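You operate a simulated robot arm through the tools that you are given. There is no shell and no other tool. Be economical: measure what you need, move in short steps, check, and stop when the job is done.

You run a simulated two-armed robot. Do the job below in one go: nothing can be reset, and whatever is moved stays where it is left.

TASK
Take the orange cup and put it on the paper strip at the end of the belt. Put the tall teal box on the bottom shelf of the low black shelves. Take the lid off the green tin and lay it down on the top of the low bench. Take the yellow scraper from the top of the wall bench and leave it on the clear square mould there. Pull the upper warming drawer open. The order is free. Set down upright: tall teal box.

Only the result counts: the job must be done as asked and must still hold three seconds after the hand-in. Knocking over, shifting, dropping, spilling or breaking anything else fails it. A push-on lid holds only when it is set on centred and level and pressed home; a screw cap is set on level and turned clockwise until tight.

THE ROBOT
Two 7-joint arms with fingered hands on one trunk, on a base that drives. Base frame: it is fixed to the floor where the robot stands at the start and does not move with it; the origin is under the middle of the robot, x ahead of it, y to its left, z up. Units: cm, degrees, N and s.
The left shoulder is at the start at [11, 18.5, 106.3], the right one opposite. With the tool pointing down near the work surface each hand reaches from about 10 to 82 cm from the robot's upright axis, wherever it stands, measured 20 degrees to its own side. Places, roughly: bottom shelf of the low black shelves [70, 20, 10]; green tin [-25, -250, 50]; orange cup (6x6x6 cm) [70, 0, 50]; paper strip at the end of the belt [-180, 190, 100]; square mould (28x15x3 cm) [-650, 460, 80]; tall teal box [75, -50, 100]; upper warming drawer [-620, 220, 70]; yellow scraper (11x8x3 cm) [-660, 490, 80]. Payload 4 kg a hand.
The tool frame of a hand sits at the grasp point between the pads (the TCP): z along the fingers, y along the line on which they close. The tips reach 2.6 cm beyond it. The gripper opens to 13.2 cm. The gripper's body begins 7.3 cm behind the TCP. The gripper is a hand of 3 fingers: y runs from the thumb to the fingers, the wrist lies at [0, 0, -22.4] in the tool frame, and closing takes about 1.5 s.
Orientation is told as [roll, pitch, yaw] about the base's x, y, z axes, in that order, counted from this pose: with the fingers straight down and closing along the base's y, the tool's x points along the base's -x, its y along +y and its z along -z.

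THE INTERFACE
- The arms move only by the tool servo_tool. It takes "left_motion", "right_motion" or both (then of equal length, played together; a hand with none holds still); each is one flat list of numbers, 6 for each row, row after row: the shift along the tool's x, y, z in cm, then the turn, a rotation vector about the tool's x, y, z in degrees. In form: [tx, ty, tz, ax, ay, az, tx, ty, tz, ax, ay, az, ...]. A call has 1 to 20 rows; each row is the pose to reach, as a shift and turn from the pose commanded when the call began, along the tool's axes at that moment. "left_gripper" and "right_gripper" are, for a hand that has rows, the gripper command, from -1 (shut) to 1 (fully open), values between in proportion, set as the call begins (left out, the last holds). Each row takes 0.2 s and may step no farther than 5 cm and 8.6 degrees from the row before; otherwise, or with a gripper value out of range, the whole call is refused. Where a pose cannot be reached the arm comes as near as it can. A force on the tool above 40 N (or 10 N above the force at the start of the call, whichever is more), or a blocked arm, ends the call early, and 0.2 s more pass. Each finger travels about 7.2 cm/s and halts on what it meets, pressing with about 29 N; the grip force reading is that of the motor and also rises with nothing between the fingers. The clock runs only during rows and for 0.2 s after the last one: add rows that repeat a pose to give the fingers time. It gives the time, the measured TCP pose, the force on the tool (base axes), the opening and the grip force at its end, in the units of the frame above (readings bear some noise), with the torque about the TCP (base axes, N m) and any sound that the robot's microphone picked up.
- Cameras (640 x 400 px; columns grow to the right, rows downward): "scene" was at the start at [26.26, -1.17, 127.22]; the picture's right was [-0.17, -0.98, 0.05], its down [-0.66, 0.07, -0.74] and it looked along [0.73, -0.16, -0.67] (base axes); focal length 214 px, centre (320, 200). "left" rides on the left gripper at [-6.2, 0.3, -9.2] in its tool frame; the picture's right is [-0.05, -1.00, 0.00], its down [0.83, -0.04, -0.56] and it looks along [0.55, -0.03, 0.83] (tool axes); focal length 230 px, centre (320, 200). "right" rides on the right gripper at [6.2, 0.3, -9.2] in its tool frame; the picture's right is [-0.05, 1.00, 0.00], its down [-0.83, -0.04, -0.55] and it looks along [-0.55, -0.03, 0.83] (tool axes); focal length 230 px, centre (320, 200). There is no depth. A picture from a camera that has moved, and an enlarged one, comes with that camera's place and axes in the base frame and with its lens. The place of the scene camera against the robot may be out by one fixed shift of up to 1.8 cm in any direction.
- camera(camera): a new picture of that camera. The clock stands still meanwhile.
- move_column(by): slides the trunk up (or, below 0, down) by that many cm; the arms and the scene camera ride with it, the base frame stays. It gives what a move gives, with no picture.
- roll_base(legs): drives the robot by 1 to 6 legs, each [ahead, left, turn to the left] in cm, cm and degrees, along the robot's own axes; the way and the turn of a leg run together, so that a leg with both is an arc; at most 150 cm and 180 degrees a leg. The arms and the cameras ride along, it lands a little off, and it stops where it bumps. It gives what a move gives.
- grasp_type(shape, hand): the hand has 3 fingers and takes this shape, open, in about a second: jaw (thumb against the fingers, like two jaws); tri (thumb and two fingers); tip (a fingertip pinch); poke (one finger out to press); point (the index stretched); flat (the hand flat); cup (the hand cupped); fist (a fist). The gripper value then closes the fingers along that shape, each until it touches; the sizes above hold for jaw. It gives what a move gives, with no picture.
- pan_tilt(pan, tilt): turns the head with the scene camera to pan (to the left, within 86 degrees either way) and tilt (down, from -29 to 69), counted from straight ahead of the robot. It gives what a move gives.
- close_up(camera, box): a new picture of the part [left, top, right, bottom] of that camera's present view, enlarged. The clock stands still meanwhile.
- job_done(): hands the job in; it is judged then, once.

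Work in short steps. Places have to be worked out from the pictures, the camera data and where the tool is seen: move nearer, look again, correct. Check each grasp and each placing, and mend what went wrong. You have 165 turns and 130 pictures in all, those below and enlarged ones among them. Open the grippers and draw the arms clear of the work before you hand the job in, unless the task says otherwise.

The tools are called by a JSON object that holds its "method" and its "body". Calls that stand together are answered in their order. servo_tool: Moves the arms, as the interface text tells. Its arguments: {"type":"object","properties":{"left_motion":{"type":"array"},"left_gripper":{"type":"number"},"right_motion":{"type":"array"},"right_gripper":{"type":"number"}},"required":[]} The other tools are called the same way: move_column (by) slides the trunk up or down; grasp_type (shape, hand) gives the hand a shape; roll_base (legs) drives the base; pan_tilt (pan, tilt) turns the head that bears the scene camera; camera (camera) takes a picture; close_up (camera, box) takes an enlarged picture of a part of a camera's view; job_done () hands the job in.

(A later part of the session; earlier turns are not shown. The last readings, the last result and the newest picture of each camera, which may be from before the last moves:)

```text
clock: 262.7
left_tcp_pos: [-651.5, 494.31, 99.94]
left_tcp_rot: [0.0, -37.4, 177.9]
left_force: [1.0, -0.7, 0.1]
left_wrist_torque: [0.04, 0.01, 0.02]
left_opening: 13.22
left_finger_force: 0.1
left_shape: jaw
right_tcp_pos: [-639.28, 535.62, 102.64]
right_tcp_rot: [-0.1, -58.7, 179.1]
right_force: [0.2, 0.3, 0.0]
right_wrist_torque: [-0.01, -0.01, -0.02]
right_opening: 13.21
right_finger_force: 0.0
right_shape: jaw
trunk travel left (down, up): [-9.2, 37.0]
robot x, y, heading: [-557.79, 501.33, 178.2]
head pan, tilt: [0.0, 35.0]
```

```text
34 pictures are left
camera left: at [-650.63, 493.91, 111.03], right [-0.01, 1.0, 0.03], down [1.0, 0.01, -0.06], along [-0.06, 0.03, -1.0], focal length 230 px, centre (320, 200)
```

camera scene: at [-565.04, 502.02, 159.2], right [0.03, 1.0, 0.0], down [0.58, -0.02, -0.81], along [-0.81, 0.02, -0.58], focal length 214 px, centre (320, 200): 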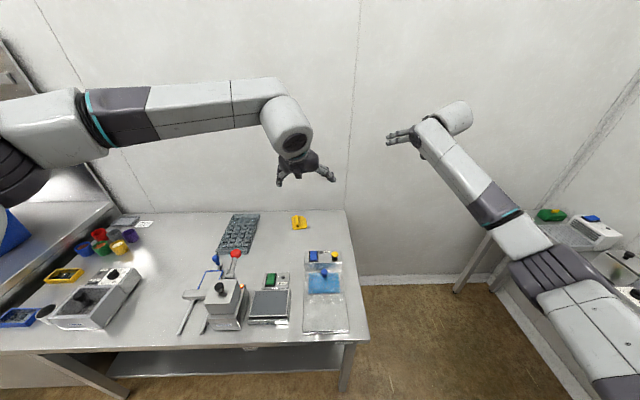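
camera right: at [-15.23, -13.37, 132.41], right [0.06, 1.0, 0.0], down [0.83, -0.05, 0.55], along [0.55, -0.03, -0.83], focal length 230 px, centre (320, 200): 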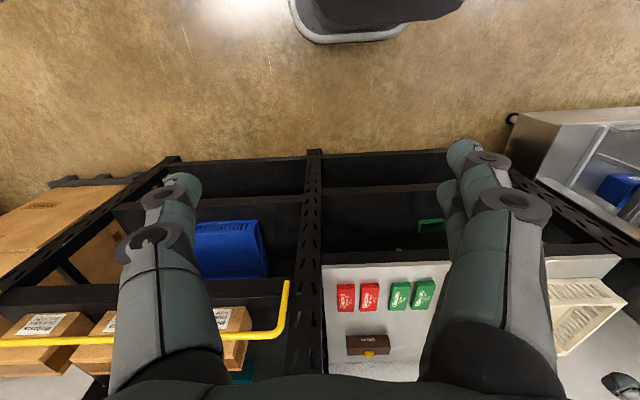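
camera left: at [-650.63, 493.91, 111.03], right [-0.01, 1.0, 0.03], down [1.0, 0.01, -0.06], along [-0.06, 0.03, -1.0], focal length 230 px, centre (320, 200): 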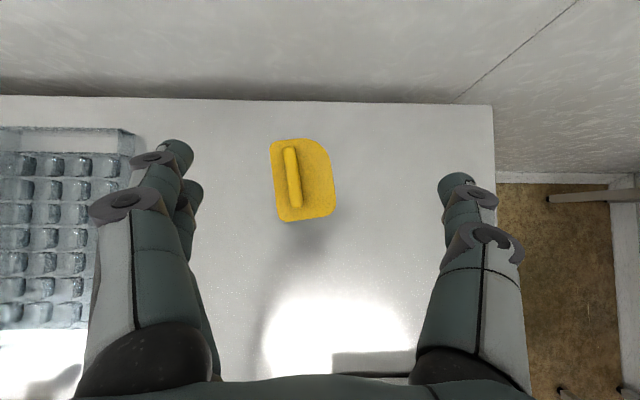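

The handle bar centre is at (-655,491.2), z≈81.5–84, turned about 8°. I want a steeper hand so both fingers grip: retract and lower slightly, drive 11 cm in, then pitch to -12° with yaw.

{"method": "servo_tool", "body": {"left_motion": [4, 1, 0, 0, 0, 0, 8, 2, 0, 0, 0, 0, 10, 3, 0, 0, 0, 0, 10, 3, 0, 0, 0, 0]}}

{"method": "roll_base", "body": {"legs": [[11, 0, 1.5]]}}

{"method": "servo_tool", "body": {"left_motion": [0, 0, 0, 0, 6, 0, 0, 0, 0, 0, 12, 0, 0, 0, 0, 0, 18, 0, 0, 0, 0, 0, 25, 0, 0, 0, 0, 0, 25, 0]}}

{"method": "camera", "body": {"camera": "left"}}

```text
clock: 263.7
left_tcp_pos: [-643.43, 491.09, 93.92]
left_tcp_rot: [0.1, -37.3, 177.8]
left_force: [0.1, -0.2, -0.4]
left_wrist_torque: [0.02, 0.02, -0.04]
left_opening: 13.19
left_finger_force: 0.1
left_shape: jaw
right_tcp_pos: [-639.29, 535.87, 102.69]
right_tcp_rot: [0.0, -58.8, 179.0]
right_force: [0.9, -0.7, -0.2]
right_wrist_torque: [-0.03, 0.0, 0.02]
right_opening: 13.17
right_finger_force: 0.1
right_shape: jaw
trunk travel left (down, up): [-9.2, 37.0]
robot x, y, heading: [-557.93, 501.59, 178.4]
head pan, tilt: [0.0, 35.0]
```

```text
clock: 264.9
left_tcp_pos: [-654.46, 488.96, 93.88]
left_tcp_rot: [0.1, -37.4, 179.6]
left_force: [0.0, 0.3, -0.4]
left_wrist_torque: [0.02, -0.01, 0.0]
left_opening: 13.2
left_finger_force: 0.1
left_shape: jaw
right_tcp_pos: [-651.57, 533.8, 102.71]
right_tcp_rot: [0.0, -58.7, -179.5]
right_force: [0.6, 0.2, 0.4]
right_wrist_torque: [-0.02, 0.02, -0.07]
right_opening: 13.2
right_finger_force: 0.1
right_shape: jaw
trunk travel left (down, up): [-9.2, 37.0]
robot x, y, heading: [-569.18, 501.56, 180.0]
head pan, tilt: [0.0, 35.0]
```

```text
clock: 266.1
left_tcp_pos: [-654.49, 488.97, 93.84]
left_tcp_rot: [0.1, -12.3, 179.4]
left_force: [-0.5, -0.1, 0.2]
left_wrist_torque: [0.02, -0.01, -0.01]
left_opening: 13.2
left_finger_force: 0.1
left_shape: jaw
right_tcp_pos: [-651.39, 533.71, 102.77]
right_tcp_rot: [-0.1, -58.7, -179.4]
right_force: [0.6, -1.3, -0.4]
right_wrist_torque: [0.02, 0.02, -0.02]
right_opening: 13.17
right_finger_force: 0.0
right_shape: jaw
trunk travel left (down, up): [-9.2, 37.0]
robot x, y, heading: [-568.93, 501.48, 179.9]
head pan, tilt: [0.0, 35.0]
```

```text
33 pictures are left
camera left: at [-658.44, 488.58, 104.24], right [-0.04, 1.0, 0.01], down [0.93, 0.03, 0.37], along [0.37, 0.03, -0.93], focal length 230 px, centre (320, 200)
```

left: 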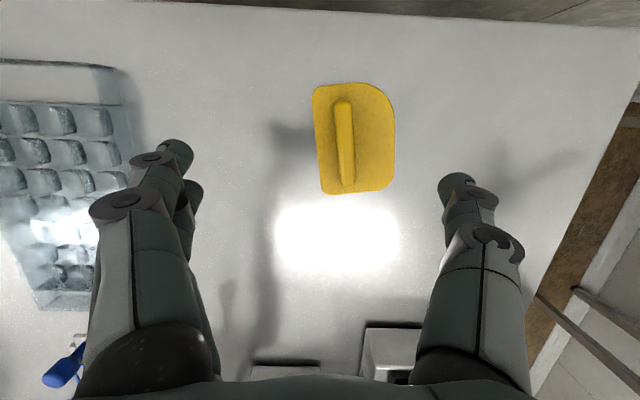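

Both agree: handle centre (-655.4,491.3). I descend to TCP z≈85 with the lateral correction.

{"method": "servo_tool", "body": {"left_motion": [0, -1.2, 3, 0, 0, -2, 0.3, -2.3, 6, -0.4, 0, -4, 0.8, -2.3, 9, -0.8, 0, -4, 0.8, -2.3, 9, -0.8, 0, -4]}}

{"method": "camera", "body": {"camera": "left"}}

```text
clock: 267.1
left_tcp_pos: [-655.39, 490.83, 84.86]
left_tcp_rot: [0.0, -12.4, -176.3]
left_force: [-0.1, -0.1, 0.5]
left_wrist_torque: [-0.03, -0.02, -0.02]
left_opening: 13.2
left_finger_force: 0.1
left_shape: jaw
right_tcp_pos: [-651.41, 533.83, 102.72]
right_tcp_rot: [0.0, -58.7, -179.4]
right_force: [0.3, -0.8, 0.3]
right_wrist_torque: [0.0, 0.0, 0.0]
right_opening: 13.17
right_finger_force: 0.1
right_shape: jaw
trunk travel left (down, up): [-9.2, 37.0]
robot x, y, heading: [-569.13, 501.46, 180.1]
head pan, tilt: [0.0, 35.0]
```

```text
32 pictures are left
camera left: at [-659.39, 490.34, 95.27], right [-0.11, 0.99, 0.01], down [0.93, 0.1, 0.36], along [0.36, 0.05, -0.93], focal length 230 px, centre (320, 200)
```

left: 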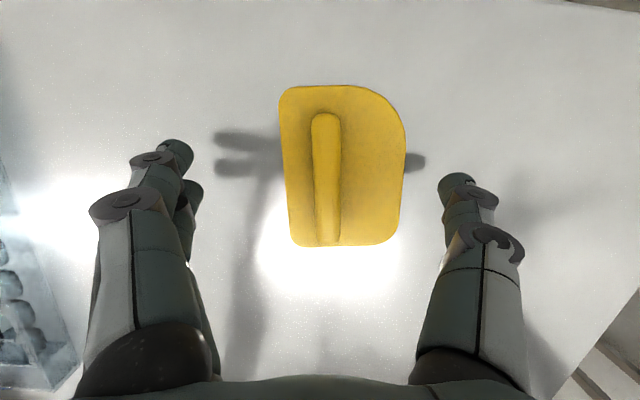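

The plate seems to lie near z 80, so I lower 1.4 cm more and close on the handle.

{"method": "servo_tool", "body": {"left_motion": [0.1, 0, 0.7, 0, 0, 0, 0.2, 0, 1.4, 0, 0, 0, 0.2, 0, 1.4, 0, 0, 0]}}

{"method": "servo_tool", "body": {"left_motion": [0, 0, 0, 0, 0, 0, 0, 0, 0, 0, 0, 0, 0, 0, 0, 0, 0, 0, 0, 0, 0, 0, 0, 0, 0, 0, 0, 0, 0, 0, 0, 0, 0, 0, 0, 0, 0, 0, 0, 0, 0, 0], "left_gripper": -1}}

{"method": "camera", "body": {"camera": "left"}}

```text
clock: 267.9
left_tcp_pos: [-655.62, 490.97, 83.36]
left_tcp_rot: [0.0, -12.3, -176.5]
left_force: [-0.2, 0.9, -0.1]
left_wrist_torque: [0.05, -0.01, 0.0]
left_opening: 13.2
left_finger_force: 0.1
left_shape: jaw
right_tcp_pos: [-651.47, 533.77, 102.83]
right_tcp_rot: [-0.1, -58.7, -179.5]
right_force: [0.1, -0.5, 0.9]
right_wrist_torque: [0.0, 0.01, 0.04]
right_opening: 13.19
right_finger_force: 0.1
right_shape: jaw
trunk travel left (down, up): [-9.2, 37.0]
robot x, y, heading: [-568.84, 501.66, 179.8]
head pan, tilt: [0.0, 35.0]
```

```text
clock: 269.5
left_tcp_pos: [-655.71, 491.17, 83.59]
left_tcp_rot: [0.0, -12.4, -176.4]
left_force: [0.1, 0.1, 1.1]
left_wrist_torque: [-0.05, 0.07, 0.01]
left_opening: 1.84
left_finger_force: 29.0
left_shape: jaw
right_tcp_pos: [-651.49, 533.81, 102.6]
right_tcp_rot: [0.1, -58.7, -179.4]
right_force: [-0.4, -0.4, 0.0]
right_wrist_torque: [0.0, -0.01, 0.0]
right_opening: 13.18
right_finger_force: 0.1
right_shape: jaw
trunk travel left (down, up): [-9.2, 37.0]
robot x, y, heading: [-569.07, 501.45, 180.0]
head pan, tilt: [0.0, 35.0]
```

```text
31 pictures are left
camera left: at [-659.57, 490.48, 93.86], right [-0.11, 0.99, 0.01], down [0.93, 0.1, 0.36], along [0.36, 0.05, -0.93], focal length 230 px, centre (320, 200)
```

left: 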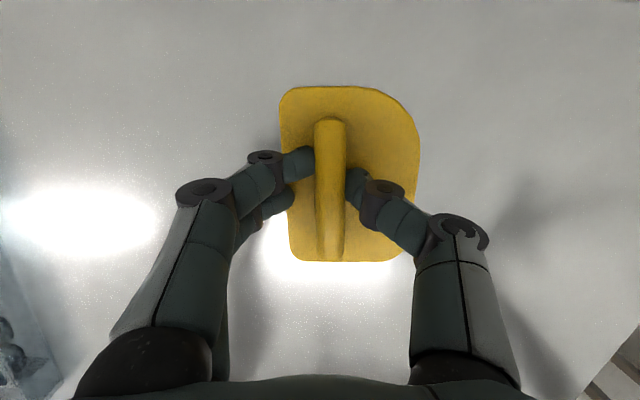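

The handle is gripped at 1.8 cm. I lift everything 9 cm with the trunk and view the arm's clearance.

{"method": "move_column", "body": {"by": 9}}

{"method": "camera", "body": {"camera": "scene"}}

```text
clock: 270.8
left_tcp_pos: [-653.26, 491.22, 104.94]
left_tcp_rot: [-0.5, -20.4, -176.3]
left_force: [-0.5, 0.7, -0.7]
left_wrist_torque: [-0.02, -0.02, -0.03]
left_opening: 1.59
left_finger_force: 28.5
left_shape: jaw
right_tcp_pos: [-651.56, 533.87, 111.52]
right_tcp_rot: [0.1, -58.5, -179.4]
right_force: [-1.7, 0.0, -0.2]
right_wrist_torque: [-0.01, 0.02, 0.01]
right_opening: 13.19
right_finger_force: 0.1
right_shape: jaw
trunk travel left (down, up): [-18.2, 28.0]
robot x, y, heading: [-569.21, 501.41, 179.8]
head pan, tilt: [0.0, 35.0]
```

```text
30 pictures are left
camera scene: at [-586.93, 502.0, 135.05], right [0.0, 1.0, 0.0], down [0.73, 0.0, -0.69], along [-0.69, 0.0, -0.73], focal length 214 px, centre (320, 200)
```

scene: 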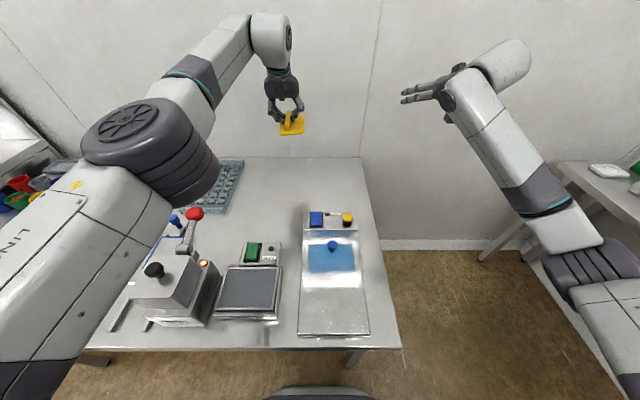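

The arm is clear above the bench. I shift the base left 29.5 cm and back 6 cm to bring the scraper over the mould, then check.

{"method": "roll_base", "body": {"legs": [[-6, 0, 0], [0, 29.5, 0]]}}

{"method": "move_column", "body": {"by": -5}}

{"method": "camera", "body": {"camera": "left"}}

```text
clock: 273.4
left_tcp_pos: [-647.46, 463.16, 105.17]
left_tcp_rot: [-0.6, -20.5, -176.9]
left_force: [-0.3, -0.5, 0.1]
left_wrist_torque: [0.01, 0.0, -0.02]
left_opening: 1.54
left_finger_force: 28.7
left_shape: jaw
right_tcp_pos: [-645.4, 505.75, 111.56]
right_tcp_rot: [0.1, -58.7, 179.9]
right_force: [0.8, -0.5, 0.3]
right_wrist_torque: [0.0, 0.03, 0.01]
right_opening: 13.2
right_finger_force: 0.0
right_shape: jaw
trunk travel left (down, up): [-18.2, 28.0]
robot x, y, heading: [-563.17, 472.58, 179.2]
head pan, tilt: [0.0, 35.0]
```

```text
clock: 274.3
left_tcp_pos: [-647.43, 463.18, 100.45]
left_tcp_rot: [-0.7, -20.6, -176.9]
left_force: [-0.2, 0.3, -0.7]
left_wrist_torque: [-0.02, -0.01, -0.02]
left_opening: 1.57
left_finger_force: 28.4
left_shape: jaw
right_tcp_pos: [-645.29, 505.71, 106.88]
right_tcp_rot: [0.0, -59.0, 180.0]
right_force: [0.0, 0.9, 0.0]
right_wrist_torque: [0.01, -0.03, 0.02]
right_opening: 13.19
right_finger_force: 0.1
right_shape: jaw
trunk travel left (down, up): [-13.2, 33.0]
robot x, y, heading: [-563.37, 472.35, 179.6]
head pan, tilt: [0.0, 35.0]
```

```text
29 pictures are left
camera left: at [-649.89, 462.58, 111.26], right [-0.1, 0.99, 0.03], down [0.97, 0.09, 0.23], along [0.22, 0.05, -0.97], focal length 230 px, centre (320, 200)
```

left: 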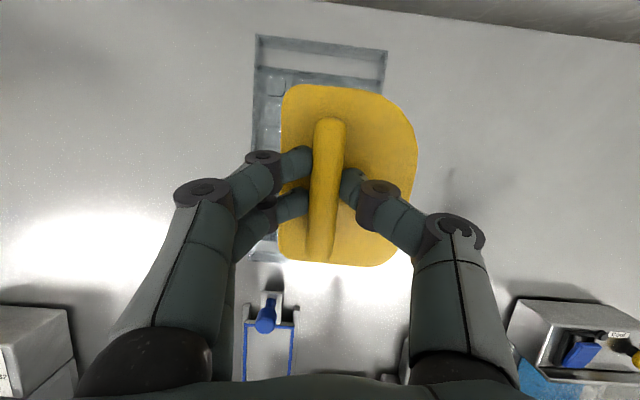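

The mould's centre is (-647.5,462.6) and the scraper plate is about 2 cm right of it. I correct that, level the plate (pitch -12.4) and descend 10 cm.

{"method": "servo_tool", "body": {"left_motion": [1.5, 0.7, 3, 0, 3, 0, 3, 1.4, 6, 0, 6, 0, 4.45, 2, 9, 0, 8.2, 0, 4.45, 2, 9, 0, 8.2, 0]}}

{"method": "camera", "body": {"camera": "left"}}

```text
clock: 275.3
left_tcp_pos: [-646.43, 461.44, 90.21]
left_tcp_rot: [-0.6, -12.4, -177.1]
left_force: [0.6, 0.7, -1.5]
left_wrist_torque: [-0.03, -0.03, -0.01]
left_opening: 1.56
left_finger_force: 29.3
left_shape: jaw
right_tcp_pos: [-645.3, 505.73, 106.7]
right_tcp_rot: [0.0, -58.6, 179.8]
right_force: [-0.7, 0.8, 0.1]
right_wrist_torque: [0.03, -0.02, 0.0]
right_opening: 13.17
right_finger_force: 0.0
right_shape: jaw
trunk travel left (down, up): [-13.2, 33.0]
robot x, y, heading: [-563.68, 472.48, 179.2]
head pan, tilt: [0.0, 35.0]
```

```text
28 pictures are left
camera left: at [-650.38, 460.73, 100.52], right [-0.1, 0.99, 0.02], down [0.93, 0.09, 0.37], along [0.36, 0.06, -0.93], focal length 230 px, centre (320, 200)
```

left: 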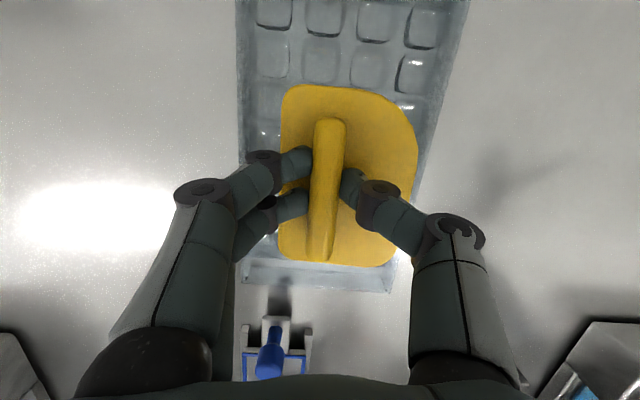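

Plate centre ≈(-647,463), over the mould. I lower 2.5 cm, then in small steps until contact.

{"method": "servo_tool", "body": {"left_motion": [0.25, 0, 1.2, 0, 0, 0, 0.5, 0, 2.4, 0, 0, 0]}}

{"method": "servo_tool", "body": {"left_motion": [0.1, 0, 0.4, 0, 0, 0, 0.17, 0, 0.8, 0, 0, 0]}}

{"method": "servo_tool", "body": {"left_motion": [0.06, 0, 0.3, 0, 0, 0, 0.12, 0, 0.6, 0, 0, 0]}}

```text
clock: 275.9
left_tcp_pos: [-646.44, 461.24, 87.55]
left_tcp_rot: [-0.5, -12.4, -177.0]
left_force: [0.8, -0.4, -1.7]
left_wrist_torque: [-0.04, 0.02, 0.01]
left_opening: 1.58
left_finger_force: 29.4
left_shape: jaw
right_tcp_pos: [-645.35, 505.72, 106.69]
right_tcp_rot: [0.0, -58.7, 180.0]
right_force: [-0.4, -0.1, 0.6]
right_wrist_torque: [-0.03, -0.03, -0.01]
right_opening: 13.17
right_finger_force: 0.1
right_shape: jaw
trunk travel left (down, up): [-13.2, 33.0]
robot x, y, heading: [-563.25, 472.74, 179.4]
head pan, tilt: [0.0, 35.0]
```

```text
clock: 276.5
left_tcp_pos: [-646.44, 461.28, 86.9]
left_tcp_rot: [-0.5, -12.2, -177.1]
left_force: [-1.0, 0.1, -1.3]
left_wrist_torque: [-0.04, 0.04, 0.04]
left_opening: 1.56
left_finger_force: 29.2
left_shape: jaw
right_tcp_pos: [-645.37, 505.77, 106.65]
right_tcp_rot: [0.0, -58.7, 179.9]
right_force: [0.0, -0.4, -0.1]
right_wrist_torque: [0.02, 0.02, 0.01]
right_opening: 13.19
right_finger_force: 0.2
right_shape: jaw
trunk travel left (down, up): [-13.2, 33.0]
robot x, y, heading: [-563.13, 472.56, 179.1]
head pan, tilt: [0.0, 35.0]
```

```text
clock: 277.1
left_tcp_pos: [-646.66, 461.41, 86.28]
left_tcp_rot: [-0.6, -12.3, -176.9]
left_force: [0.2, 0.3, -0.3]
left_wrist_torque: [-0.01, 0.02, -0.01]
left_opening: 1.56
left_finger_force: 28.5
left_shape: jaw
right_tcp_pos: [-645.41, 505.79, 106.6]
right_tcp_rot: [0.0, -58.7, 179.9]
right_force: [-0.7, 0.1, 0.4]
right_wrist_torque: [-0.02, 0.01, 0.02]
right_opening: 13.22
right_finger_force: 0.1
right_shape: jaw
trunk travel left (down, up): [-13.2, 33.0]
robot x, y, heading: [-563.27, 472.83, 179.5]
head pan, tilt: [0.0, 35.0]
```

{"method": "servo_tool", "body": {"left_motion": [0.05, 0, 0.2, 0, 0, 0, 0.08, 0, 0.4, 0, 0, 0]}}

{"method": "close_up", "body": {"camera": "left", "box": [200, 0, 480, 320]}}

```text
clock: 277.7
left_tcp_pos: [-646.54, 461.4, 85.99]
left_tcp_rot: [-0.5, -12.2, -177.0]
left_force: [0.1, -0.6, 0.3]
left_wrist_torque: [-0.02, 0.03, -0.02]
left_opening: 1.59
left_finger_force: 28.8
left_shape: jaw
right_tcp_pos: [-645.37, 505.72, 106.71]
right_tcp_rot: [-0.1, -58.6, 179.9]
right_force: [0.4, -0.2, -0.8]
right_wrist_torque: [0.01, 0.0, 0.04]
right_opening: 13.18
right_finger_force: 0.0
right_shape: jaw
trunk travel left (down, up): [-13.2, 33.0]
robot x, y, heading: [-563.32, 472.27, 179.3]
head pan, tilt: [0.0, 35.0]
```

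```text
1.25 times, centred on (340, 160) of left
camera zoom: at [-650.59, 460.71, 96.3], right [-0.1, 0.99, 0.02], down [0.93, 0.09, 0.37], along [0.36, 0.06, -0.93], focal length 288 px, centre (295, 250)
```

zoom: 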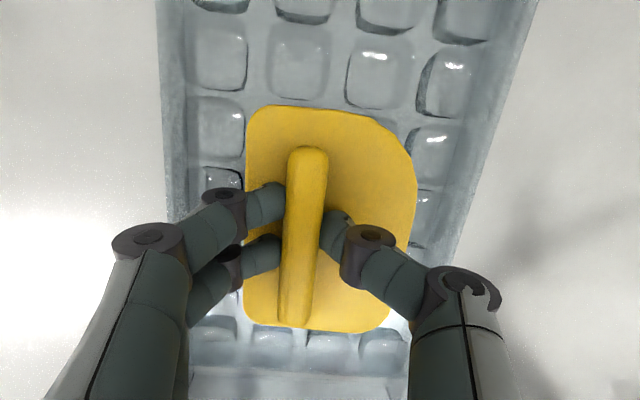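

Close to contact; lowering a bit more until the force rises.

{"method": "servo_tool", "body": {"left_motion": [0.06, 0, 0.25, 0, 0, 0, 0.1, 0, 0.5, 0, 0, 0]}}

{"method": "servo_tool", "body": {"left_motion": [0.04, 0, 0.2, 0, 0, 0, 0.08, 0, 0.4, 0, 0, 0]}}

```text
clock: 278.3
left_tcp_pos: [-646.56, 461.39, 85.73]
left_tcp_rot: [-0.6, -12.5, -176.9]
left_force: [-2.5, 0.7, 11.5]
left_wrist_torque: [-0.07, 0.11, 0.0]
left_opening: 1.62
left_finger_force: 29.0
left_shape: jaw
right_tcp_pos: [-645.29, 505.69, 106.81]
right_tcp_rot: [0.0, -58.8, 179.9]
right_force: [0.6, -0.1, -1.0]
right_wrist_torque: [0.0, 0.01, 0.02]
right_opening: 13.17
right_finger_force: 0.1
right_shape: jaw
trunk travel left (down, up): [-13.2, 33.0]
robot x, y, heading: [-563.02, 472.43, 179.1]
head pan, tilt: [0.0, 35.0]
```

```text
clock: 278.9
left_tcp_pos: [-646.53, 461.51, 85.64]
left_tcp_rot: [-0.7, -12.7, -176.9]
left_force: [-3.7, -0.4, 25.2]
left_wrist_torque: [0.03, 0.19, 0.08]
left_opening: 1.69
left_finger_force: 28.7
left_shape: jaw
right_tcp_pos: [-645.12, 505.87, 106.89]
right_tcp_rot: [0.0, -58.8, 179.9]
right_force: [0.5, 0.0, -0.4]
right_wrist_torque: [-0.02, 0.02, 0.0]
right_opening: 13.19
right_finger_force: 0.1
right_shape: jaw
trunk travel left (down, up): [-13.2, 33.0]
robot x, y, heading: [-563.63, 472.85, 179.2]
head pan, tilt: [0.0, 35.0]
```

Firm contact on the mould. I relieve by 0.6 cm, open the fingers, and raise.

{"method": "servo_tool", "body": {"left_motion": [-0.1, 0, -0.6, 0, 0, 0, -0.1, 0, -0.6, 0, 0, 0]}}

{"method": "servo_tool", "body": {"left_motion": [0, 0, 0, 0, 0, 0, 0, 0, 0, 0, 0, 0, 0, 0, 0, 0, 0, 0, 0, 0, 0, 0, 0, 0, 0, 0, 0, 0, 0, 0], "left_gripper": 0.4}}

{"method": "servo_tool", "body": {"left_motion": [-1, 0, -4, 0, 0, 0, -2, 0, -8, 0, 0, 0, -3, 0, -12, 0, 0, 0]}}

{"method": "camera", "body": {"camera": "left"}}

```text
clock: 279.5
left_tcp_pos: [-646.34, 461.36, 85.62]
left_tcp_rot: [-0.5, -12.4, -177.0]
left_force: [1.3, 2.7, 10.1]
left_wrist_torque: [-0.01, 0.1, -0.03]
left_opening: 1.67
left_finger_force: 28.7
left_shape: jaw
right_tcp_pos: [-645.26, 505.76, 106.66]
right_tcp_rot: [0.1, -58.7, 179.9]
right_force: [0.1, -0.3, -0.2]
right_wrist_torque: [-0.03, -0.01, 0.0]
right_opening: 13.19
right_finger_force: 0.1
right_shape: jaw
trunk travel left (down, up): [-13.2, 33.0]
robot x, y, heading: [-563.11, 472.29, 179.4]
head pan, tilt: [0.0, 35.0]
```

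```text
clock: 280.7
left_tcp_pos: [-646.59, 461.36, 85.75]
left_tcp_rot: [-0.4, -12.2, -176.9]
left_force: [-0.1, -0.1, 0.4]
left_wrist_torque: [-0.04, -0.02, -0.02]
left_opening: 9.21
left_finger_force: 0.1
left_shape: jaw
right_tcp_pos: [-645.36, 505.77, 106.53]
right_tcp_rot: [0.0, -58.7, 179.9]
right_force: [1.0, -0.4, -0.2]
right_wrist_torque: [-0.01, -0.02, 0.0]
right_opening: 13.19
right_finger_force: 0.1
right_shape: jaw
trunk travel left (down, up): [-13.2, 33.0]
robot x, y, heading: [-563.18, 472.6, 179.3]
head pan, tilt: [0.0, 35.0]
```

```text
clock: 281.5
left_tcp_pos: [-647.2, 461.27, 97.97]
left_tcp_rot: [-0.4, -12.3, -177.0]
left_force: [0.0, -0.4, 0.0]
left_wrist_torque: [-0.02, 0.01, -0.04]
left_opening: 9.2
left_finger_force: 0.1
left_shape: jaw
right_tcp_pos: [-645.17, 505.85, 106.75]
right_tcp_rot: [0.1, -58.8, 179.8]
right_force: [0.5, 0.8, -0.4]
right_wrist_torque: [0.02, -0.01, 0.0]
right_opening: 13.2
right_finger_force: 0.2
right_shape: jaw
trunk travel left (down, up): [-13.2, 33.0]
robot x, y, heading: [-563.19, 472.54, 179.1]
head pan, tilt: [0.0, 35.0]
```

```text
26 pictures are left
camera left: at [-651.01, 460.65, 108.3], right [-0.1, 0.99, 0.02], down [0.93, 0.09, 0.37], along [0.36, 0.06, -0.93], focal length 230 px, centre (320, 200)
```

left: 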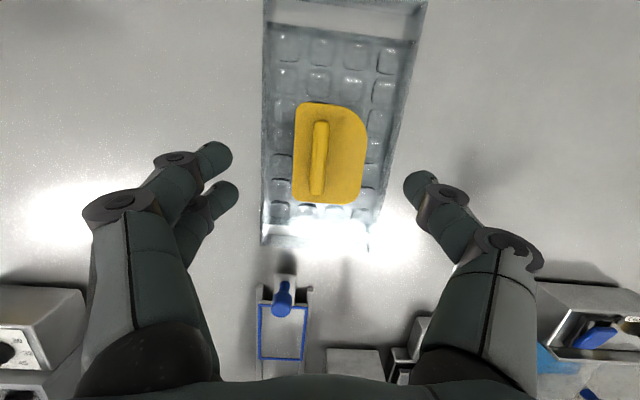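

The scraper lies on the mould. Now for the green tin, far east. I raise the trunk, back out, and drive back down the aisle (left, to y≈87), then reverse east to x≈-300.

{"method": "move_column", "body": {"by": 32}}

{"method": "roll_base", "body": {"legs": [[-38, 0, 0.8], [0, 140, 0], [0, 140, 0], [0, 103, 0]]}}

```text
clock: 284.6
left_tcp_pos: [-639.03, 461.06, 150.5]
left_tcp_rot: [-1.6, -26.7, -176.6]
left_force: [0.3, 0.2, 0.1]
left_wrist_torque: [-0.02, -0.01, -0.02]
left_opening: 9.24
left_finger_force: 0.0
left_shape: jaw
right_tcp_pos: [-645.47, 505.75, 138.77]
right_tcp_rot: [0.0, -58.8, 179.9]
right_force: [0.5, 1.0, 0.2]
right_wrist_torque: [-0.01, 0.01, 0.01]
right_opening: 13.19
right_finger_force: 0.1
right_shape: jaw
trunk travel left (down, up): [-45.2, 1.0]
robot x, y, heading: [-563.28, 472.24, 179.2]
head pan, tilt: [0.0, 35.0]
```

```text
clock: 305.4
left_tcp_pos: [-610.3, 73.53, 150.5]
left_tcp_rot: [-1.6, -26.7, -177.2]
left_force: [-0.9, 0.4, 0.0]
left_wrist_torque: [0.01, -0.01, 0.0]
left_opening: 9.22
left_finger_force: 0.0
left_shape: jaw
right_tcp_pos: [-616.18, 118.23, 138.68]
right_tcp_rot: [0.1, -58.7, 179.3]
right_force: [1.0, 0.2, -0.5]
right_wrist_torque: [-0.02, -0.03, 0.0]
right_opening: 13.19
right_finger_force: 0.0
right_shape: jaw
trunk travel left (down, up): [-45.2, 1.0]
robot x, y, heading: [-534.3, 84.05, 178.8]
head pan, tilt: [0.0, 35.0]
```

Back in the south passage. I reverse east to x≈-303, shift north, and turn to face south as I came.

{"method": "roll_base", "body": {"legs": [[-120, 0, 1.2], [-111, 0, 0], [0, -42, 0], [0, 0, 90], [0, 10, 0]]}}

{"method": "pan_tilt", "body": {"pan": -60, "tilt": 15}}

```text
clock: 323.4
left_tcp_pos: [-279.8, 53.83, 150.56]
left_tcp_rot: [-1.3, -26.8, -83.0]
left_force: [-0.5, -0.2, -0.4]
left_wrist_torque: [-0.02, -0.05, 0.05]
left_opening: 9.21
left_finger_force: 0.0
left_shape: jaw
right_tcp_pos: [-323.76, 44.27, 138.44]
right_tcp_rot: [0.4, -58.7, -86.7]
right_force: [-1.4, 0.1, 0.2]
right_wrist_torque: [-0.03, 0.01, 0.02]
right_opening: 13.18
right_finger_force: 0.2
right_shape: jaw
trunk travel left (down, up): [-45.2, 1.0]
robot x, y, heading: [-295.76, 128.32, -86.8]
head pan, tilt: [0.0, 35.0]
```

```text
clock: 324.7
left_tcp_pos: [-279.41, 53.77, 150.6]
left_tcp_rot: [-1.6, -26.8, -82.8]
left_force: [-0.9, -0.8, 0.1]
left_wrist_torque: [0.0, 0.0, -0.01]
left_opening: 9.2
left_finger_force: 0.0
left_shape: jaw
right_tcp_pos: [-323.36, 44.25, 138.7]
right_tcp_rot: [0.0, -58.6, -86.3]
right_force: [-0.2, 0.3, 0.2]
right_wrist_torque: [-0.01, 0.02, -0.02]
right_opening: 13.17
right_finger_force: 0.0
right_shape: jaw
trunk travel left (down, up): [-45.2, 1.0]
robot x, y, heading: [-295.61, 128.4, -86.9]
head pan, tilt: [-60.0, 15.0]
```

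{"method": "roll_base", "body": {"legs": [[-40, 8, -3.1], [-106, 0, 0]]}}

{"method": "roll_base", "body": {"legs": [[0, 110, 0], [0, 105, 0]]}}

```text
clock: 332.4
left_tcp_pos: [-275.82, 200.77, 150.46]
left_tcp_rot: [-1.6, -26.5, -86.0]
left_force: [-0.3, -0.2, -0.3]
left_wrist_torque: [0.02, 0.0, 0.04]
left_opening: 9.22
left_finger_force: 0.0
left_shape: jaw
right_tcp_pos: [-320.27, 193.76, 138.67]
right_tcp_rot: [0.0, -58.5, -89.5]
right_force: [-1.1, 0.0, -0.1]
right_wrist_torque: [0.04, 0.0, 0.05]
right_opening: 13.21
right_finger_force: 0.1
right_shape: jaw
trunk travel left (down, up): [-45.2, 1.0]
robot x, y, heading: [-287.94, 276.6, -90.1]
head pan, tilt: [-60.0, 15.0]
```

```text
clock: 342.9
left_tcp_pos: [-64.56, 199.96, 150.55]
left_tcp_rot: [-1.6, -26.7, -86.9]
left_force: [-0.3, -0.4, 0.5]
left_wrist_torque: [-0.01, 0.03, -0.01]
left_opening: 9.21
left_finger_force: 0.0
left_shape: jaw
right_tcp_pos: [-109.12, 193.66, 138.48]
right_tcp_rot: [0.1, -58.8, -90.4]
right_force: [0.1, 0.2, 0.1]
right_wrist_torque: [-0.04, 0.03, 0.02]
right_opening: 13.19
right_finger_force: 0.0
right_shape: jaw
trunk travel left (down, up): [-45.2, 1.0]
robot x, y, heading: [-75.72, 275.75, -90.9]
head pan, tilt: [-60.0, 15.0]
```

Now south along the belt to y≈-15, then look ahead for the tin.

{"method": "roll_base", "body": {"legs": [[145, 5, 0.9], [140, 5, 0]]}}

{"method": "pan_tilt", "body": {"pan": 10, "tilt": 20}}

{"method": "camera", "body": {"camera": "scene"}}

```text
clock: 356.8
left_tcp_pos: [-65.4, -88.22, 150.64]
left_tcp_rot: [-1.7, -26.8, -90.4]
left_force: [-0.8, -0.4, -0.3]
left_wrist_torque: [-0.02, 0.02, 0.01]
left_opening: 9.21
left_finger_force: 0.2
left_shape: jaw
right_tcp_pos: [-110.44, -91.7, 138.75]
right_tcp_rot: [0.0, -58.8, -93.7]
right_force: [1.1, 0.0, 0.1]
right_wrist_torque: [-0.05, 0.0, 0.0]
right_opening: 13.17
right_finger_force: 0.1
right_shape: jaw
trunk travel left (down, up): [-45.2, 1.0]
robot x, y, heading: [-72.07, -12.06, -94.3]
head pan, tilt: [-60.0, 15.0]
```

```text
clock: 358.2
left_tcp_pos: [-65.5, -88.21, 150.46]
left_tcp_rot: [-1.7, -26.7, -90.3]
left_force: [-0.3, -0.2, -0.3]
left_wrist_torque: [-0.01, -0.01, 0.02]
left_opening: 9.22
left_finger_force: 0.0
left_shape: jaw
right_tcp_pos: [-110.4, -91.91, 138.75]
right_tcp_rot: [0.0, -58.7, -93.7]
right_force: [1.1, -0.3, -0.3]
right_wrist_torque: [-0.02, 0.03, 0.0]
right_opening: 13.16
right_finger_force: 0.1
right_shape: jaw
trunk travel left (down, up): [-45.2, 1.0]
robot x, y, heading: [-71.74, -11.78, -94.3]
head pan, tilt: [10.0, 20.0]
```

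```text
25 pictures are left
camera scene: at [-69.98, -19.86, 167.7], right [-0.99, -0.1, 0.0], down [-0.03, 0.34, -0.94], along [0.09, -0.93, -0.34], focal length 214 px, centre (320, 200)
```

scene: 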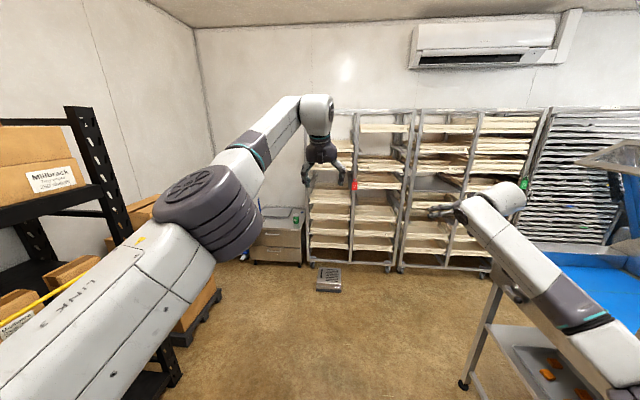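

The low drawer unit with something green on it is ahead-left. I drive 100 cm nearer with an offset to the left and zoom in.

{"method": "roll_base", "body": {"legs": [[70, 20, 4.3]]}}

{"method": "pan_tilt", "body": {"pan": 0, "tilt": 35}}

{"method": "camera", "body": {"camera": "scene"}}

```text
clock: 362.2
left_tcp_pos: [-42.32, -158.79, 150.72]
left_tcp_rot: [-1.6, -26.6, -86.3]
left_force: [-0.2, -0.2, -0.1]
left_wrist_torque: [-0.05, -0.01, -0.01]
left_opening: 9.2
left_finger_force: 0.1
left_shape: jaw
right_tcp_pos: [-87.03, -165.59, 138.77]
right_tcp_rot: [0.0, -58.8, -89.7]
right_force: [-0.9, 0.1, -0.1]
right_wrist_torque: [0.0, -0.01, -0.01]
right_opening: 13.22
right_finger_force: 0.0
right_shape: jaw
trunk travel left (down, up): [-45.2, 1.0]
robot x, y, heading: [-54.36, -83.63, -90.0]
head pan, tilt: [10.0, 20.0]
```

```text
clock: 363.0
left_tcp_pos: [-42.23, -158.99, 150.4]
left_tcp_rot: [-1.6, -26.7, -86.3]
left_force: [-0.1, -0.5, -0.2]
left_wrist_torque: [0.0, -0.02, 0.02]
left_opening: 9.2
left_finger_force: 0.1
left_shape: jaw
right_tcp_pos: [-86.9, -165.71, 138.74]
right_tcp_rot: [0.1, -58.7, -89.7]
right_force: [0.7, -0.8, -0.7]
right_wrist_torque: [0.03, 0.04, 0.01]
right_opening: 13.19
right_finger_force: 0.0
right_shape: jaw
trunk travel left (down, up): [-45.2, 1.0]
robot x, y, heading: [-54.13, -83.47, -90.2]
head pan, tilt: [0.0, 35.0]
```

```text
24 pictures are left
camera scene: at [-53.13, -90.83, 165.32], right [-1.0, 0.0, 0.0], down [0.0, 0.57, -0.82], along [0.0, -0.82, -0.57], focal length 214 px, centre (320, 200)
```

scene: 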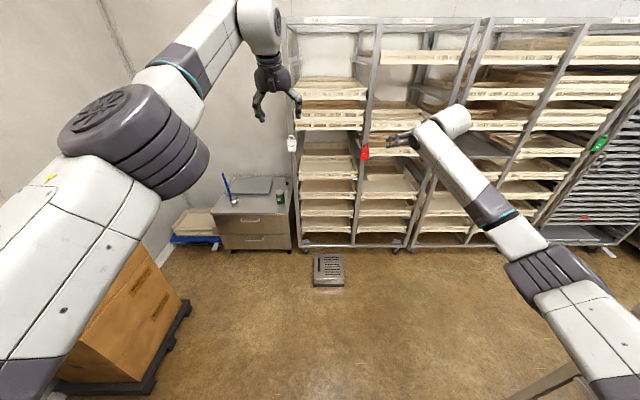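

The low bench (front y≈-240, top z≈48) has the green tin near (-16,-258). I zoom in on it.

{"method": "close_up", "body": {"camera": "scene", "box": [210, 170, 310, 232]}}

```text
6.40 times, centred on (260, 201) of scene
camera zoom: at [-53.13, -90.83, 165.32], right [-1.0, 0.0, 0.0], down [0.0, 0.57, -0.82], along [0.0, -0.82, -0.57], focal length 1373 px, centre (704, 194)
```

zoom: 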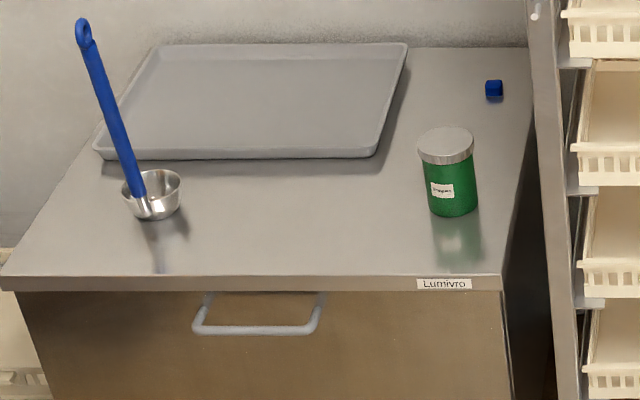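

A green tin with a ribbed silver lid, about 8 cm wide, centred near (-15.7,-259), with the lid top z≈57.5. I move to (-18,-188), avoiding the floor box, and lower the trunk.

{"method": "roll_base", "body": {"legs": [[0, 36, 0], [100, 0, 0]]}}

{"method": "move_column", "body": {"by": -33}}

{"method": "servo_tool", "body": {"left_motion": [0, 0, 0, 0, 7, 0, 0, 0, 0, 0, 14, 0, 0, 0, 0, 0, 21, 0, 0, 0, 0, 0, 26, 0, 0, 0, 0, 0, 26, 0], "left_gripper": 1}}

{"method": "camera", "body": {"camera": "scene"}}

```text
clock: 368.4
left_tcp_pos: [-5.89, -224.65, 150.72]
left_tcp_rot: [-1.6, -26.8, -85.8]
left_force: [-0.3, -0.3, -1.1]
left_wrist_torque: [-0.01, -0.02, 0.05]
left_opening: 9.23
left_finger_force: 0.0
left_shape: jaw
right_tcp_pos: [-50.89, -231.46, 138.2]
right_tcp_rot: [-1.6, -57.7, -88.1]
right_force: [2.5, 13.9, 3.4]
right_wrist_torque: [-0.84, -0.4, 0.89]
right_opening: 13.19
right_finger_force: 0.0
right_shape: jaw
trunk travel left (down, up): [-45.2, 1.0]
robot x, y, heading: [-18.09, -149.45, -89.6]
head pan, tilt: [0.0, 35.0]
stopped in leg 2: the force on the tool passed its limit at 145 N (the readings are from after the stop); the commanded pose is now the measured one
```

```text
clock: 369.1
left_tcp_pos: [-5.72, -224.91, 148.81]
left_tcp_rot: [-1.6, -26.7, -85.8]
left_force: [0.2, -0.5, 0.3]
left_wrist_torque: [0.01, 0.0, 0.02]
left_opening: 9.2
left_finger_force: 0.0
left_shape: jaw
right_tcp_pos: [-51.2, -231.67, 137.98]
right_tcp_rot: [-0.6, -59.4, -89.1]
right_force: [0.6, 20.2, 8.1]
right_wrist_torque: [-0.43, -0.71, 1.44]
right_opening: 13.19
right_finger_force: 0.1
right_shape: jaw
trunk travel left (down, up): [-43.5, 2.7]
robot x, y, heading: [-17.91, -149.67, -89.8]
head pan, tilt: [0.0, 35.0]
stopped: the force on the tool passed its limit at 47 N (the readings are from after the stop); the commanded pose is now the measured one
```

```text
clock: 370.3
left_tcp_pos: [-3.31, -215.94, 145.83]
left_tcp_rot: [-1.4, -0.8, -86.3]
left_force: [0.4, 0.1, 0.0]
left_wrist_torque: [-0.03, 0.02, 0.03]
left_opening: 13.2
left_finger_force: 0.1
left_shape: jaw
left hand out of reach, approached as far as the arm can: row 1, 2, 3, 4, 5
right_tcp_pos: [-50.9, -231.59, 138.22]
right_tcp_rot: [-0.9, -59.4, -89.2]
right_force: [-1.1, 6.4, 15.8]
right_wrist_torque: [-0.59, -1.46, 0.31]
right_opening: 13.22
right_finger_force: 0.0
right_shape: jaw
trunk travel left (down, up): [-43.5, 2.7]
robot x, y, heading: [-18.27, -149.17, -89.8]
head pan, tilt: [0.0, 35.0]
```

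```text
22 pictures are left
camera scene: at [-16.9, -156.53, 163.67], right [-1.0, 0.0, 0.0], down [0.0, 0.57, -0.82], along [0.0, -0.82, -0.57], focal length 214 px, centre (320, 200)
```

scene: 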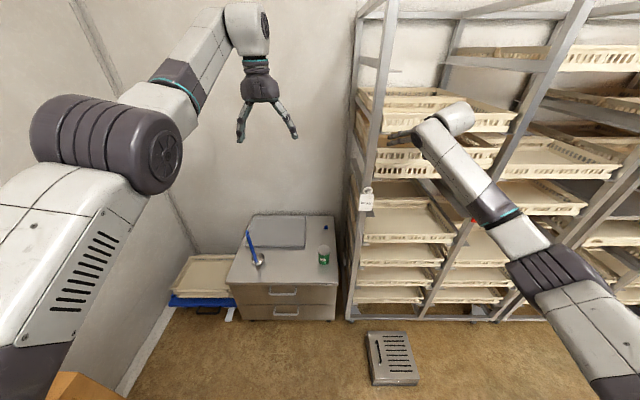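

The right hand ran into the tray rack. I back off at once and inspect the rack.

{"method": "roll_base", "body": {"legs": [[-22, 0, 0]]}}

{"method": "close_up", "body": {"camera": "scene", "box": [250, 20, 570, 220]}}

```text
clock: 371.9
left_tcp_pos: [-3.75, -195.01, 145.35]
left_tcp_rot: [-1.4, -0.5, -86.4]
left_force: [-1.2, -0.8, -0.2]
left_wrist_torque: [0.03, 0.01, 0.02]
left_opening: 13.18
left_finger_force: 0.1
left_shape: jaw
right_tcp_pos: [-51.25, -210.5, 137.42]
right_tcp_rot: [-0.8, -58.7, -89.2]
right_force: [0.4, 0.0, -0.6]
right_wrist_torque: [0.02, -0.02, 0.01]
right_opening: 13.2
right_finger_force: 0.1
right_shape: jaw
trunk travel left (down, up): [-43.5, 2.7]
robot x, y, heading: [-18.27, -127.89, -90.0]
head pan, tilt: [0.0, 35.0]
```

```text
2.00 times, centred on (410, 120) of scene
camera zoom: at [-17.19, -135.75, 163.59], right [-1.0, 0.0, 0.0], down [0.0, 0.58, -0.82], along [0.0, -0.82, -0.58], focal length 429 px, centre (140, 360)
```

zoom: 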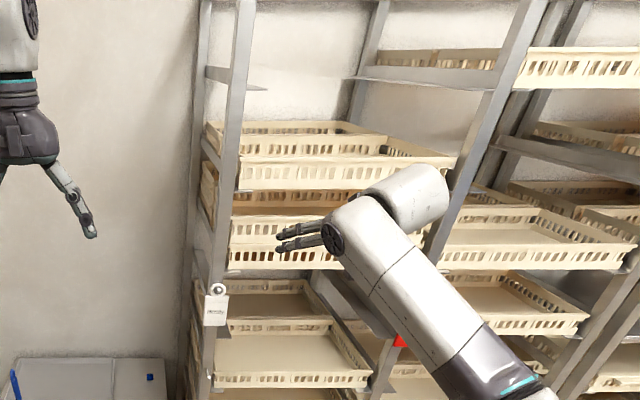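

The trays look seated. I fold the right hand back toward the body, then lower the trunk and approach the bench.

{"method": "servo_tool", "body": {"right_motion": [2.1, 1.6, -3.4, 0, 3.5, 0, 4.2, 3.2, -6.8, 0, 7, 0, 6.3, 4.8, -10.2, 0, 10.5, 0, 8.4, 6.4, -13.7, 0, 14, 0, 10.5, 8, -17.1, 0, 17.5, 0, 12.5, 9.6, -20.5, 0, 21, 0, 14.5, 11.2, -24, 0, 24.5, 0, 16.5, 13, -27.4, 0, 28, 0, 16.5, 13, -27.4, 0, 28, 0]}}

{"method": "move_column", "body": {"by": -31}}

{"method": "roll_base", "body": {"legs": [[57, 2, 0]]}}

{"method": "camera", "body": {"camera": "scene"}}

```text
clock: 373.9
left_tcp_pos: [-3.87, -194.65, 145.54]
left_tcp_rot: [-1.4, -0.6, -86.5]
left_force: [0.2, 0.0, 0.5]
left_wrist_torque: [0.02, 0.01, -0.01]
left_opening: 13.19
left_finger_force: 0.1
left_shape: jaw
right_tcp_pos: [-38.1, -178.04, 137.33]
right_tcp_rot: [-0.5, -30.9, -89.8]
right_force: [0.3, 0.9, 1.1]
right_wrist_torque: [-0.02, 0.0, 0.01]
right_opening: 13.2
right_finger_force: 0.0
right_shape: jaw
trunk travel left (down, up): [-43.5, 2.7]
robot x, y, heading: [-18.86, -127.71, -89.7]
head pan, tilt: [0.0, 35.0]
```

```text
clock: 377.0
left_tcp_pos: [-3.73, -194.6, 114.66]
left_tcp_rot: [-1.4, -0.8, -86.6]
left_force: [0.4, 0.1, -0.8]
left_wrist_torque: [0.0, 0.0, 0.03]
left_opening: 13.2
left_finger_force: 0.1
left_shape: jaw
right_tcp_pos: [-38.34, -178.19, 106.57]
right_tcp_rot: [-0.5, -31.0, -89.7]
right_force: [-0.1, 0.2, -0.3]
right_wrist_torque: [0.02, 0.01, 0.03]
right_opening: 13.18
right_finger_force: 0.1
right_shape: jaw
trunk travel left (down, up): [-12.5, 33.7]
robot x, y, heading: [-18.15, -127.69, -89.8]
head pan, tilt: [0.0, 35.0]
```

```text
clock: 379.9
left_tcp_pos: [-2.45, -246.45, 114.57]
left_tcp_rot: [-1.5, -0.6, -86.8]
left_force: [-0.2, 0.0, -0.6]
left_wrist_torque: [0.03, 0.04, -0.01]
left_opening: 13.18
left_finger_force: 0.1
left_shape: jaw
right_tcp_pos: [-36.94, -229.45, 106.42]
right_tcp_rot: [-1.1, -31.0, -89.6]
right_force: [-0.9, 2.0, -3.0]
right_wrist_torque: [-0.45, -0.16, 0.12]
right_opening: 13.2
right_finger_force: 0.0
right_shape: jaw
trunk travel left (down, up): [-12.5, 33.7]
robot x, y, heading: [-16.63, -179.59, -90.5]
head pan, tilt: [0.0, 35.0]
stopped in leg 1: the force on the tool passed its limit at 92 N (the readings are from after the stop); the commanded pose is now the measured one
```

```text
20 pictures are left
camera scene: at [-15.65, -202.54, 127.18], right [-1.0, 0.01, 0.0], down [0.01, 0.78, -0.62], along [0.0, -0.62, -0.78], focal length 214 px, centre (320, 200)
```

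scene: 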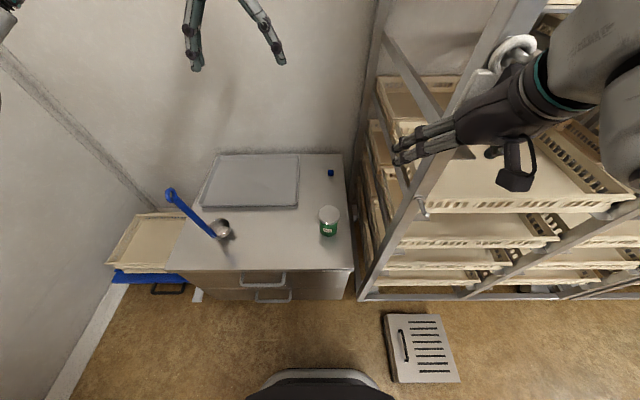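

The right hand touched the rack again. I back off and fold it much closer to the body before going on.

{"method": "roll_base", "body": {"legs": [[-12, 0, 0]]}}

{"method": "servo_tool", "body": {"right_motion": [3.4, -1.2, -2, 0, 4, 0, 6.8, -2.4, -4, 0, 8, 0, 10.2, -3.6, -6, 0, 12, 0, 13.7, -5, -8.2, 0, 16, 0, 17.1, -6.2, -10.3, 0, 20, 0, 20.5, -7.5, -12.3, 0, 25, 0, 24, -8.8, -14.4, 0, 31, 0, 24, -8.8, -14.4, 0, 31, 0]}}

{"method": "close_up", "body": {"camera": "scene", "box": [340, 0, 640, 400]}}

```text
clock: 381.2
left_tcp_pos: [-2.26, -234.24, 114.48]
left_tcp_rot: [-1.5, -0.6, -86.6]
left_force: [-0.6, 0.4, -0.3]
left_wrist_torque: [-0.01, -0.02, -0.03]
left_opening: 13.18
left_finger_force: 0.0
left_shape: jaw
right_tcp_pos: [-36.77, -217.26, 106.49]
right_tcp_rot: [-1.0, -31.0, -89.4]
right_force: [-0.2, 0.7, 0.8]
right_wrist_torque: [0.01, -0.02, 0.01]
right_opening: 13.2
right_finger_force: 0.1
right_shape: jaw
trunk travel left (down, up): [-12.5, 33.7]
robot x, y, heading: [-16.51, -167.5, -90.0]
head pan, tilt: [0.0, 35.0]
```

```text
clock: 383.0
left_tcp_pos: [-2.12, -234.42, 114.43]
left_tcp_rot: [-1.5, -0.5, -86.6]
left_force: [-0.6, 0.2, 0.0]
left_wrist_torque: [-0.01, 0.03, -0.04]
left_opening: 13.2
left_finger_force: 0.1
left_shape: jaw
right_tcp_pos: [-43.46, -191.87, 112.28]
right_tcp_rot: [-0.8, 0.1, -90.0]
right_force: [0.7, 0.2, 0.0]
right_wrist_torque: [-0.02, -0.01, 0.0]
right_opening: 13.19
right_finger_force: 0.2
right_shape: jaw
right hand out of reach, approached as far as the arm can: row 1, 2, 3, 4, 5, 6, 7, 8
trunk travel left (down, up): [-12.5, 33.7]
robot x, y, heading: [-16.48, -167.32, -90.4]
head pan, tilt: [0.0, 35.0]
```

```text
1.00 times, centred on (490, 200) of scene (not enlarged: the box is as wide or as high as the picture)
camera zoom: at [-15.47, -190.35, 127.16], right [-1.0, 0.0, 0.0], down [0.0, 0.78, -0.62], along [0.0, -0.62, -0.78], focal length 214 px, centre (150, 200)
```

zoom: 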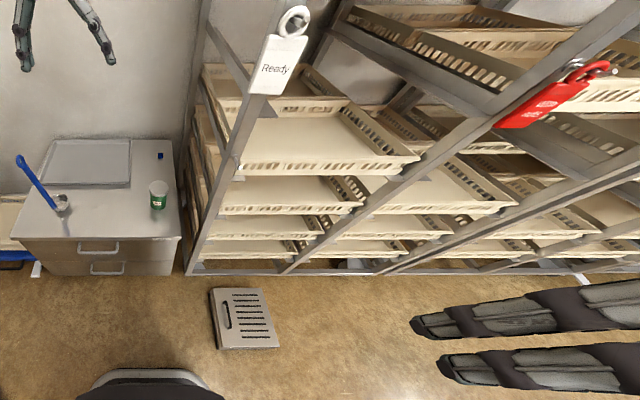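

The rack and trays look in order. The tin's lid now estimates at about (-19.3,-252). I roll 17 cm forward and bring the left hand down to z≈75 above it.

{"method": "roll_base", "body": {"legs": [[17, 0, 0]]}}

{"method": "servo_tool", "body": {"left_motion": [0, -1.7, 4, 0, 0, 0, 0, -3.4, 8, 0, 0, 0, 0, -5.1, 12, -1, 0, 0, 0, -6.8, 16, -1.5, 0, 0, 0, -8.5, 20, -1.5, 0, 0, 0, -10.2, 24, -1.5, 0, 0, 0, -11.9, 28, -1.5, 0, 0, 0, -13.6, 32, -1.5, 0, 0, 0, -15.3, 36, -1.5, 0, 0, 0.4, -17, 39, -1.5, 0, 0, 0.4, -17, 39, -1.5, 0, 0]}}

{"method": "camera", "body": {"camera": "left"}}

```text
clock: 384.4
left_tcp_pos: [-2.27, -250.72, 114.47]
left_tcp_rot: [-1.6, -0.6, -86.7]
left_force: [0.7, -0.9, -0.4]
left_wrist_torque: [0.02, 0.01, -0.02]
left_opening: 13.17
left_finger_force: 0.0
left_shape: jaw
right_tcp_pos: [-43.55, -208.44, 112.28]
right_tcp_rot: [-0.8, 0.0, -90.1]
right_force: [0.1, -0.1, 0.3]
right_wrist_torque: [-0.02, 0.0, -0.01]
right_opening: 13.19
right_finger_force: 0.1
right_shape: jaw
trunk travel left (down, up): [-12.5, 33.7]
robot x, y, heading: [-16.49, -184.19, -90.1]
head pan, tilt: [0.0, 35.0]
```

```text
clock: 386.8
left_tcp_pos: [-20.22, -251.85, 75.67]
left_tcp_rot: [0.0, -0.6, -86.7]
left_force: [-0.1, 0.7, -0.6]
left_wrist_torque: [-0.02, 0.03, -0.01]
left_opening: 13.19
left_finger_force: 0.0
left_shape: jaw
right_tcp_pos: [-43.58, -208.44, 112.34]
right_tcp_rot: [-0.8, 0.0, -90.0]
right_force: [-0.4, -0.8, 0.3]
right_wrist_torque: [0.03, 0.01, 0.0]
right_opening: 13.18
right_finger_force: 0.0
right_shape: jaw
trunk travel left (down, up): [-12.5, 33.7]
robot x, y, heading: [-16.46, -183.88, -90.3]
head pan, tilt: [0.0, 35.0]
```

```text
18 pictures are left
camera left: at [-19.48, -257.97, 84.97], right [-0.99, -0.11, 0.0], down [-0.09, 0.83, 0.55], along [-0.06, 0.54, -0.84], focal length 230 px, centre (320, 200)
```

left: 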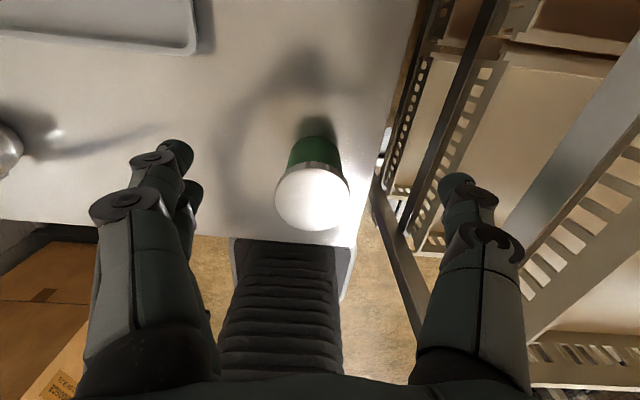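

The hand camera puts the lid centre at about (-20,-244.8), lid top z≈63. I shift 6.8 cm toward me and descend to z 69, then check.

{"method": "servo_tool", "body": {"left_motion": [3.4, 0, 0, 0, 0, 0, 6.8, 0, 2, 0, 0, 0, 6.8, 0, 6.5, 0, 0, 0, 6.8, 0, 6.5, 0, 0, 0]}}

{"method": "camera", "body": {"camera": "left"}}

```text
clock: 387.8
left_tcp_pos: [-20.59, -244.99, 69.26]
left_tcp_rot: [0.0, -0.6, -86.8]
left_force: [-0.1, 0.5, -0.4]
left_wrist_torque: [-0.01, 0.01, 0.01]
left_opening: 13.19
left_finger_force: 0.0
left_shape: jaw
right_tcp_pos: [-43.61, -208.31, 112.42]
right_tcp_rot: [-0.8, -0.1, -90.0]
right_force: [0.0, 0.5, -0.4]
right_wrist_torque: [0.01, -0.03, -0.01]
right_opening: 13.19
right_finger_force: 0.0
right_shape: jaw
trunk travel left (down, up): [-12.5, 33.7]
robot x, y, heading: [-16.54, -183.89, -89.9]
head pan, tilt: [0.0, 35.0]
```

```text
17 pictures are left
camera left: at [-19.85, -251.15, 78.5], right [-0.99, -0.11, 0.0], down [-0.09, 0.83, 0.55], along [-0.06, 0.54, -0.84], focal length 230 px, centre (320, 200)
```

left: 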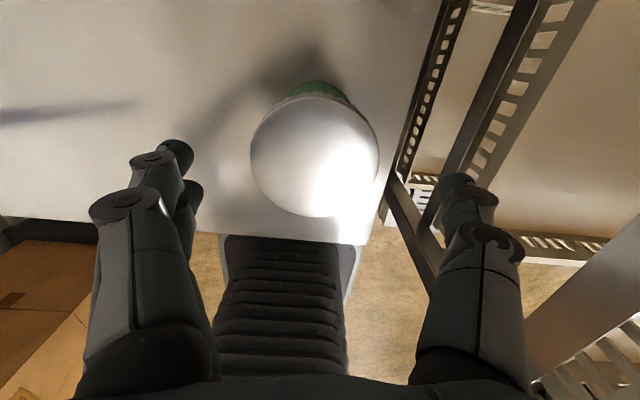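

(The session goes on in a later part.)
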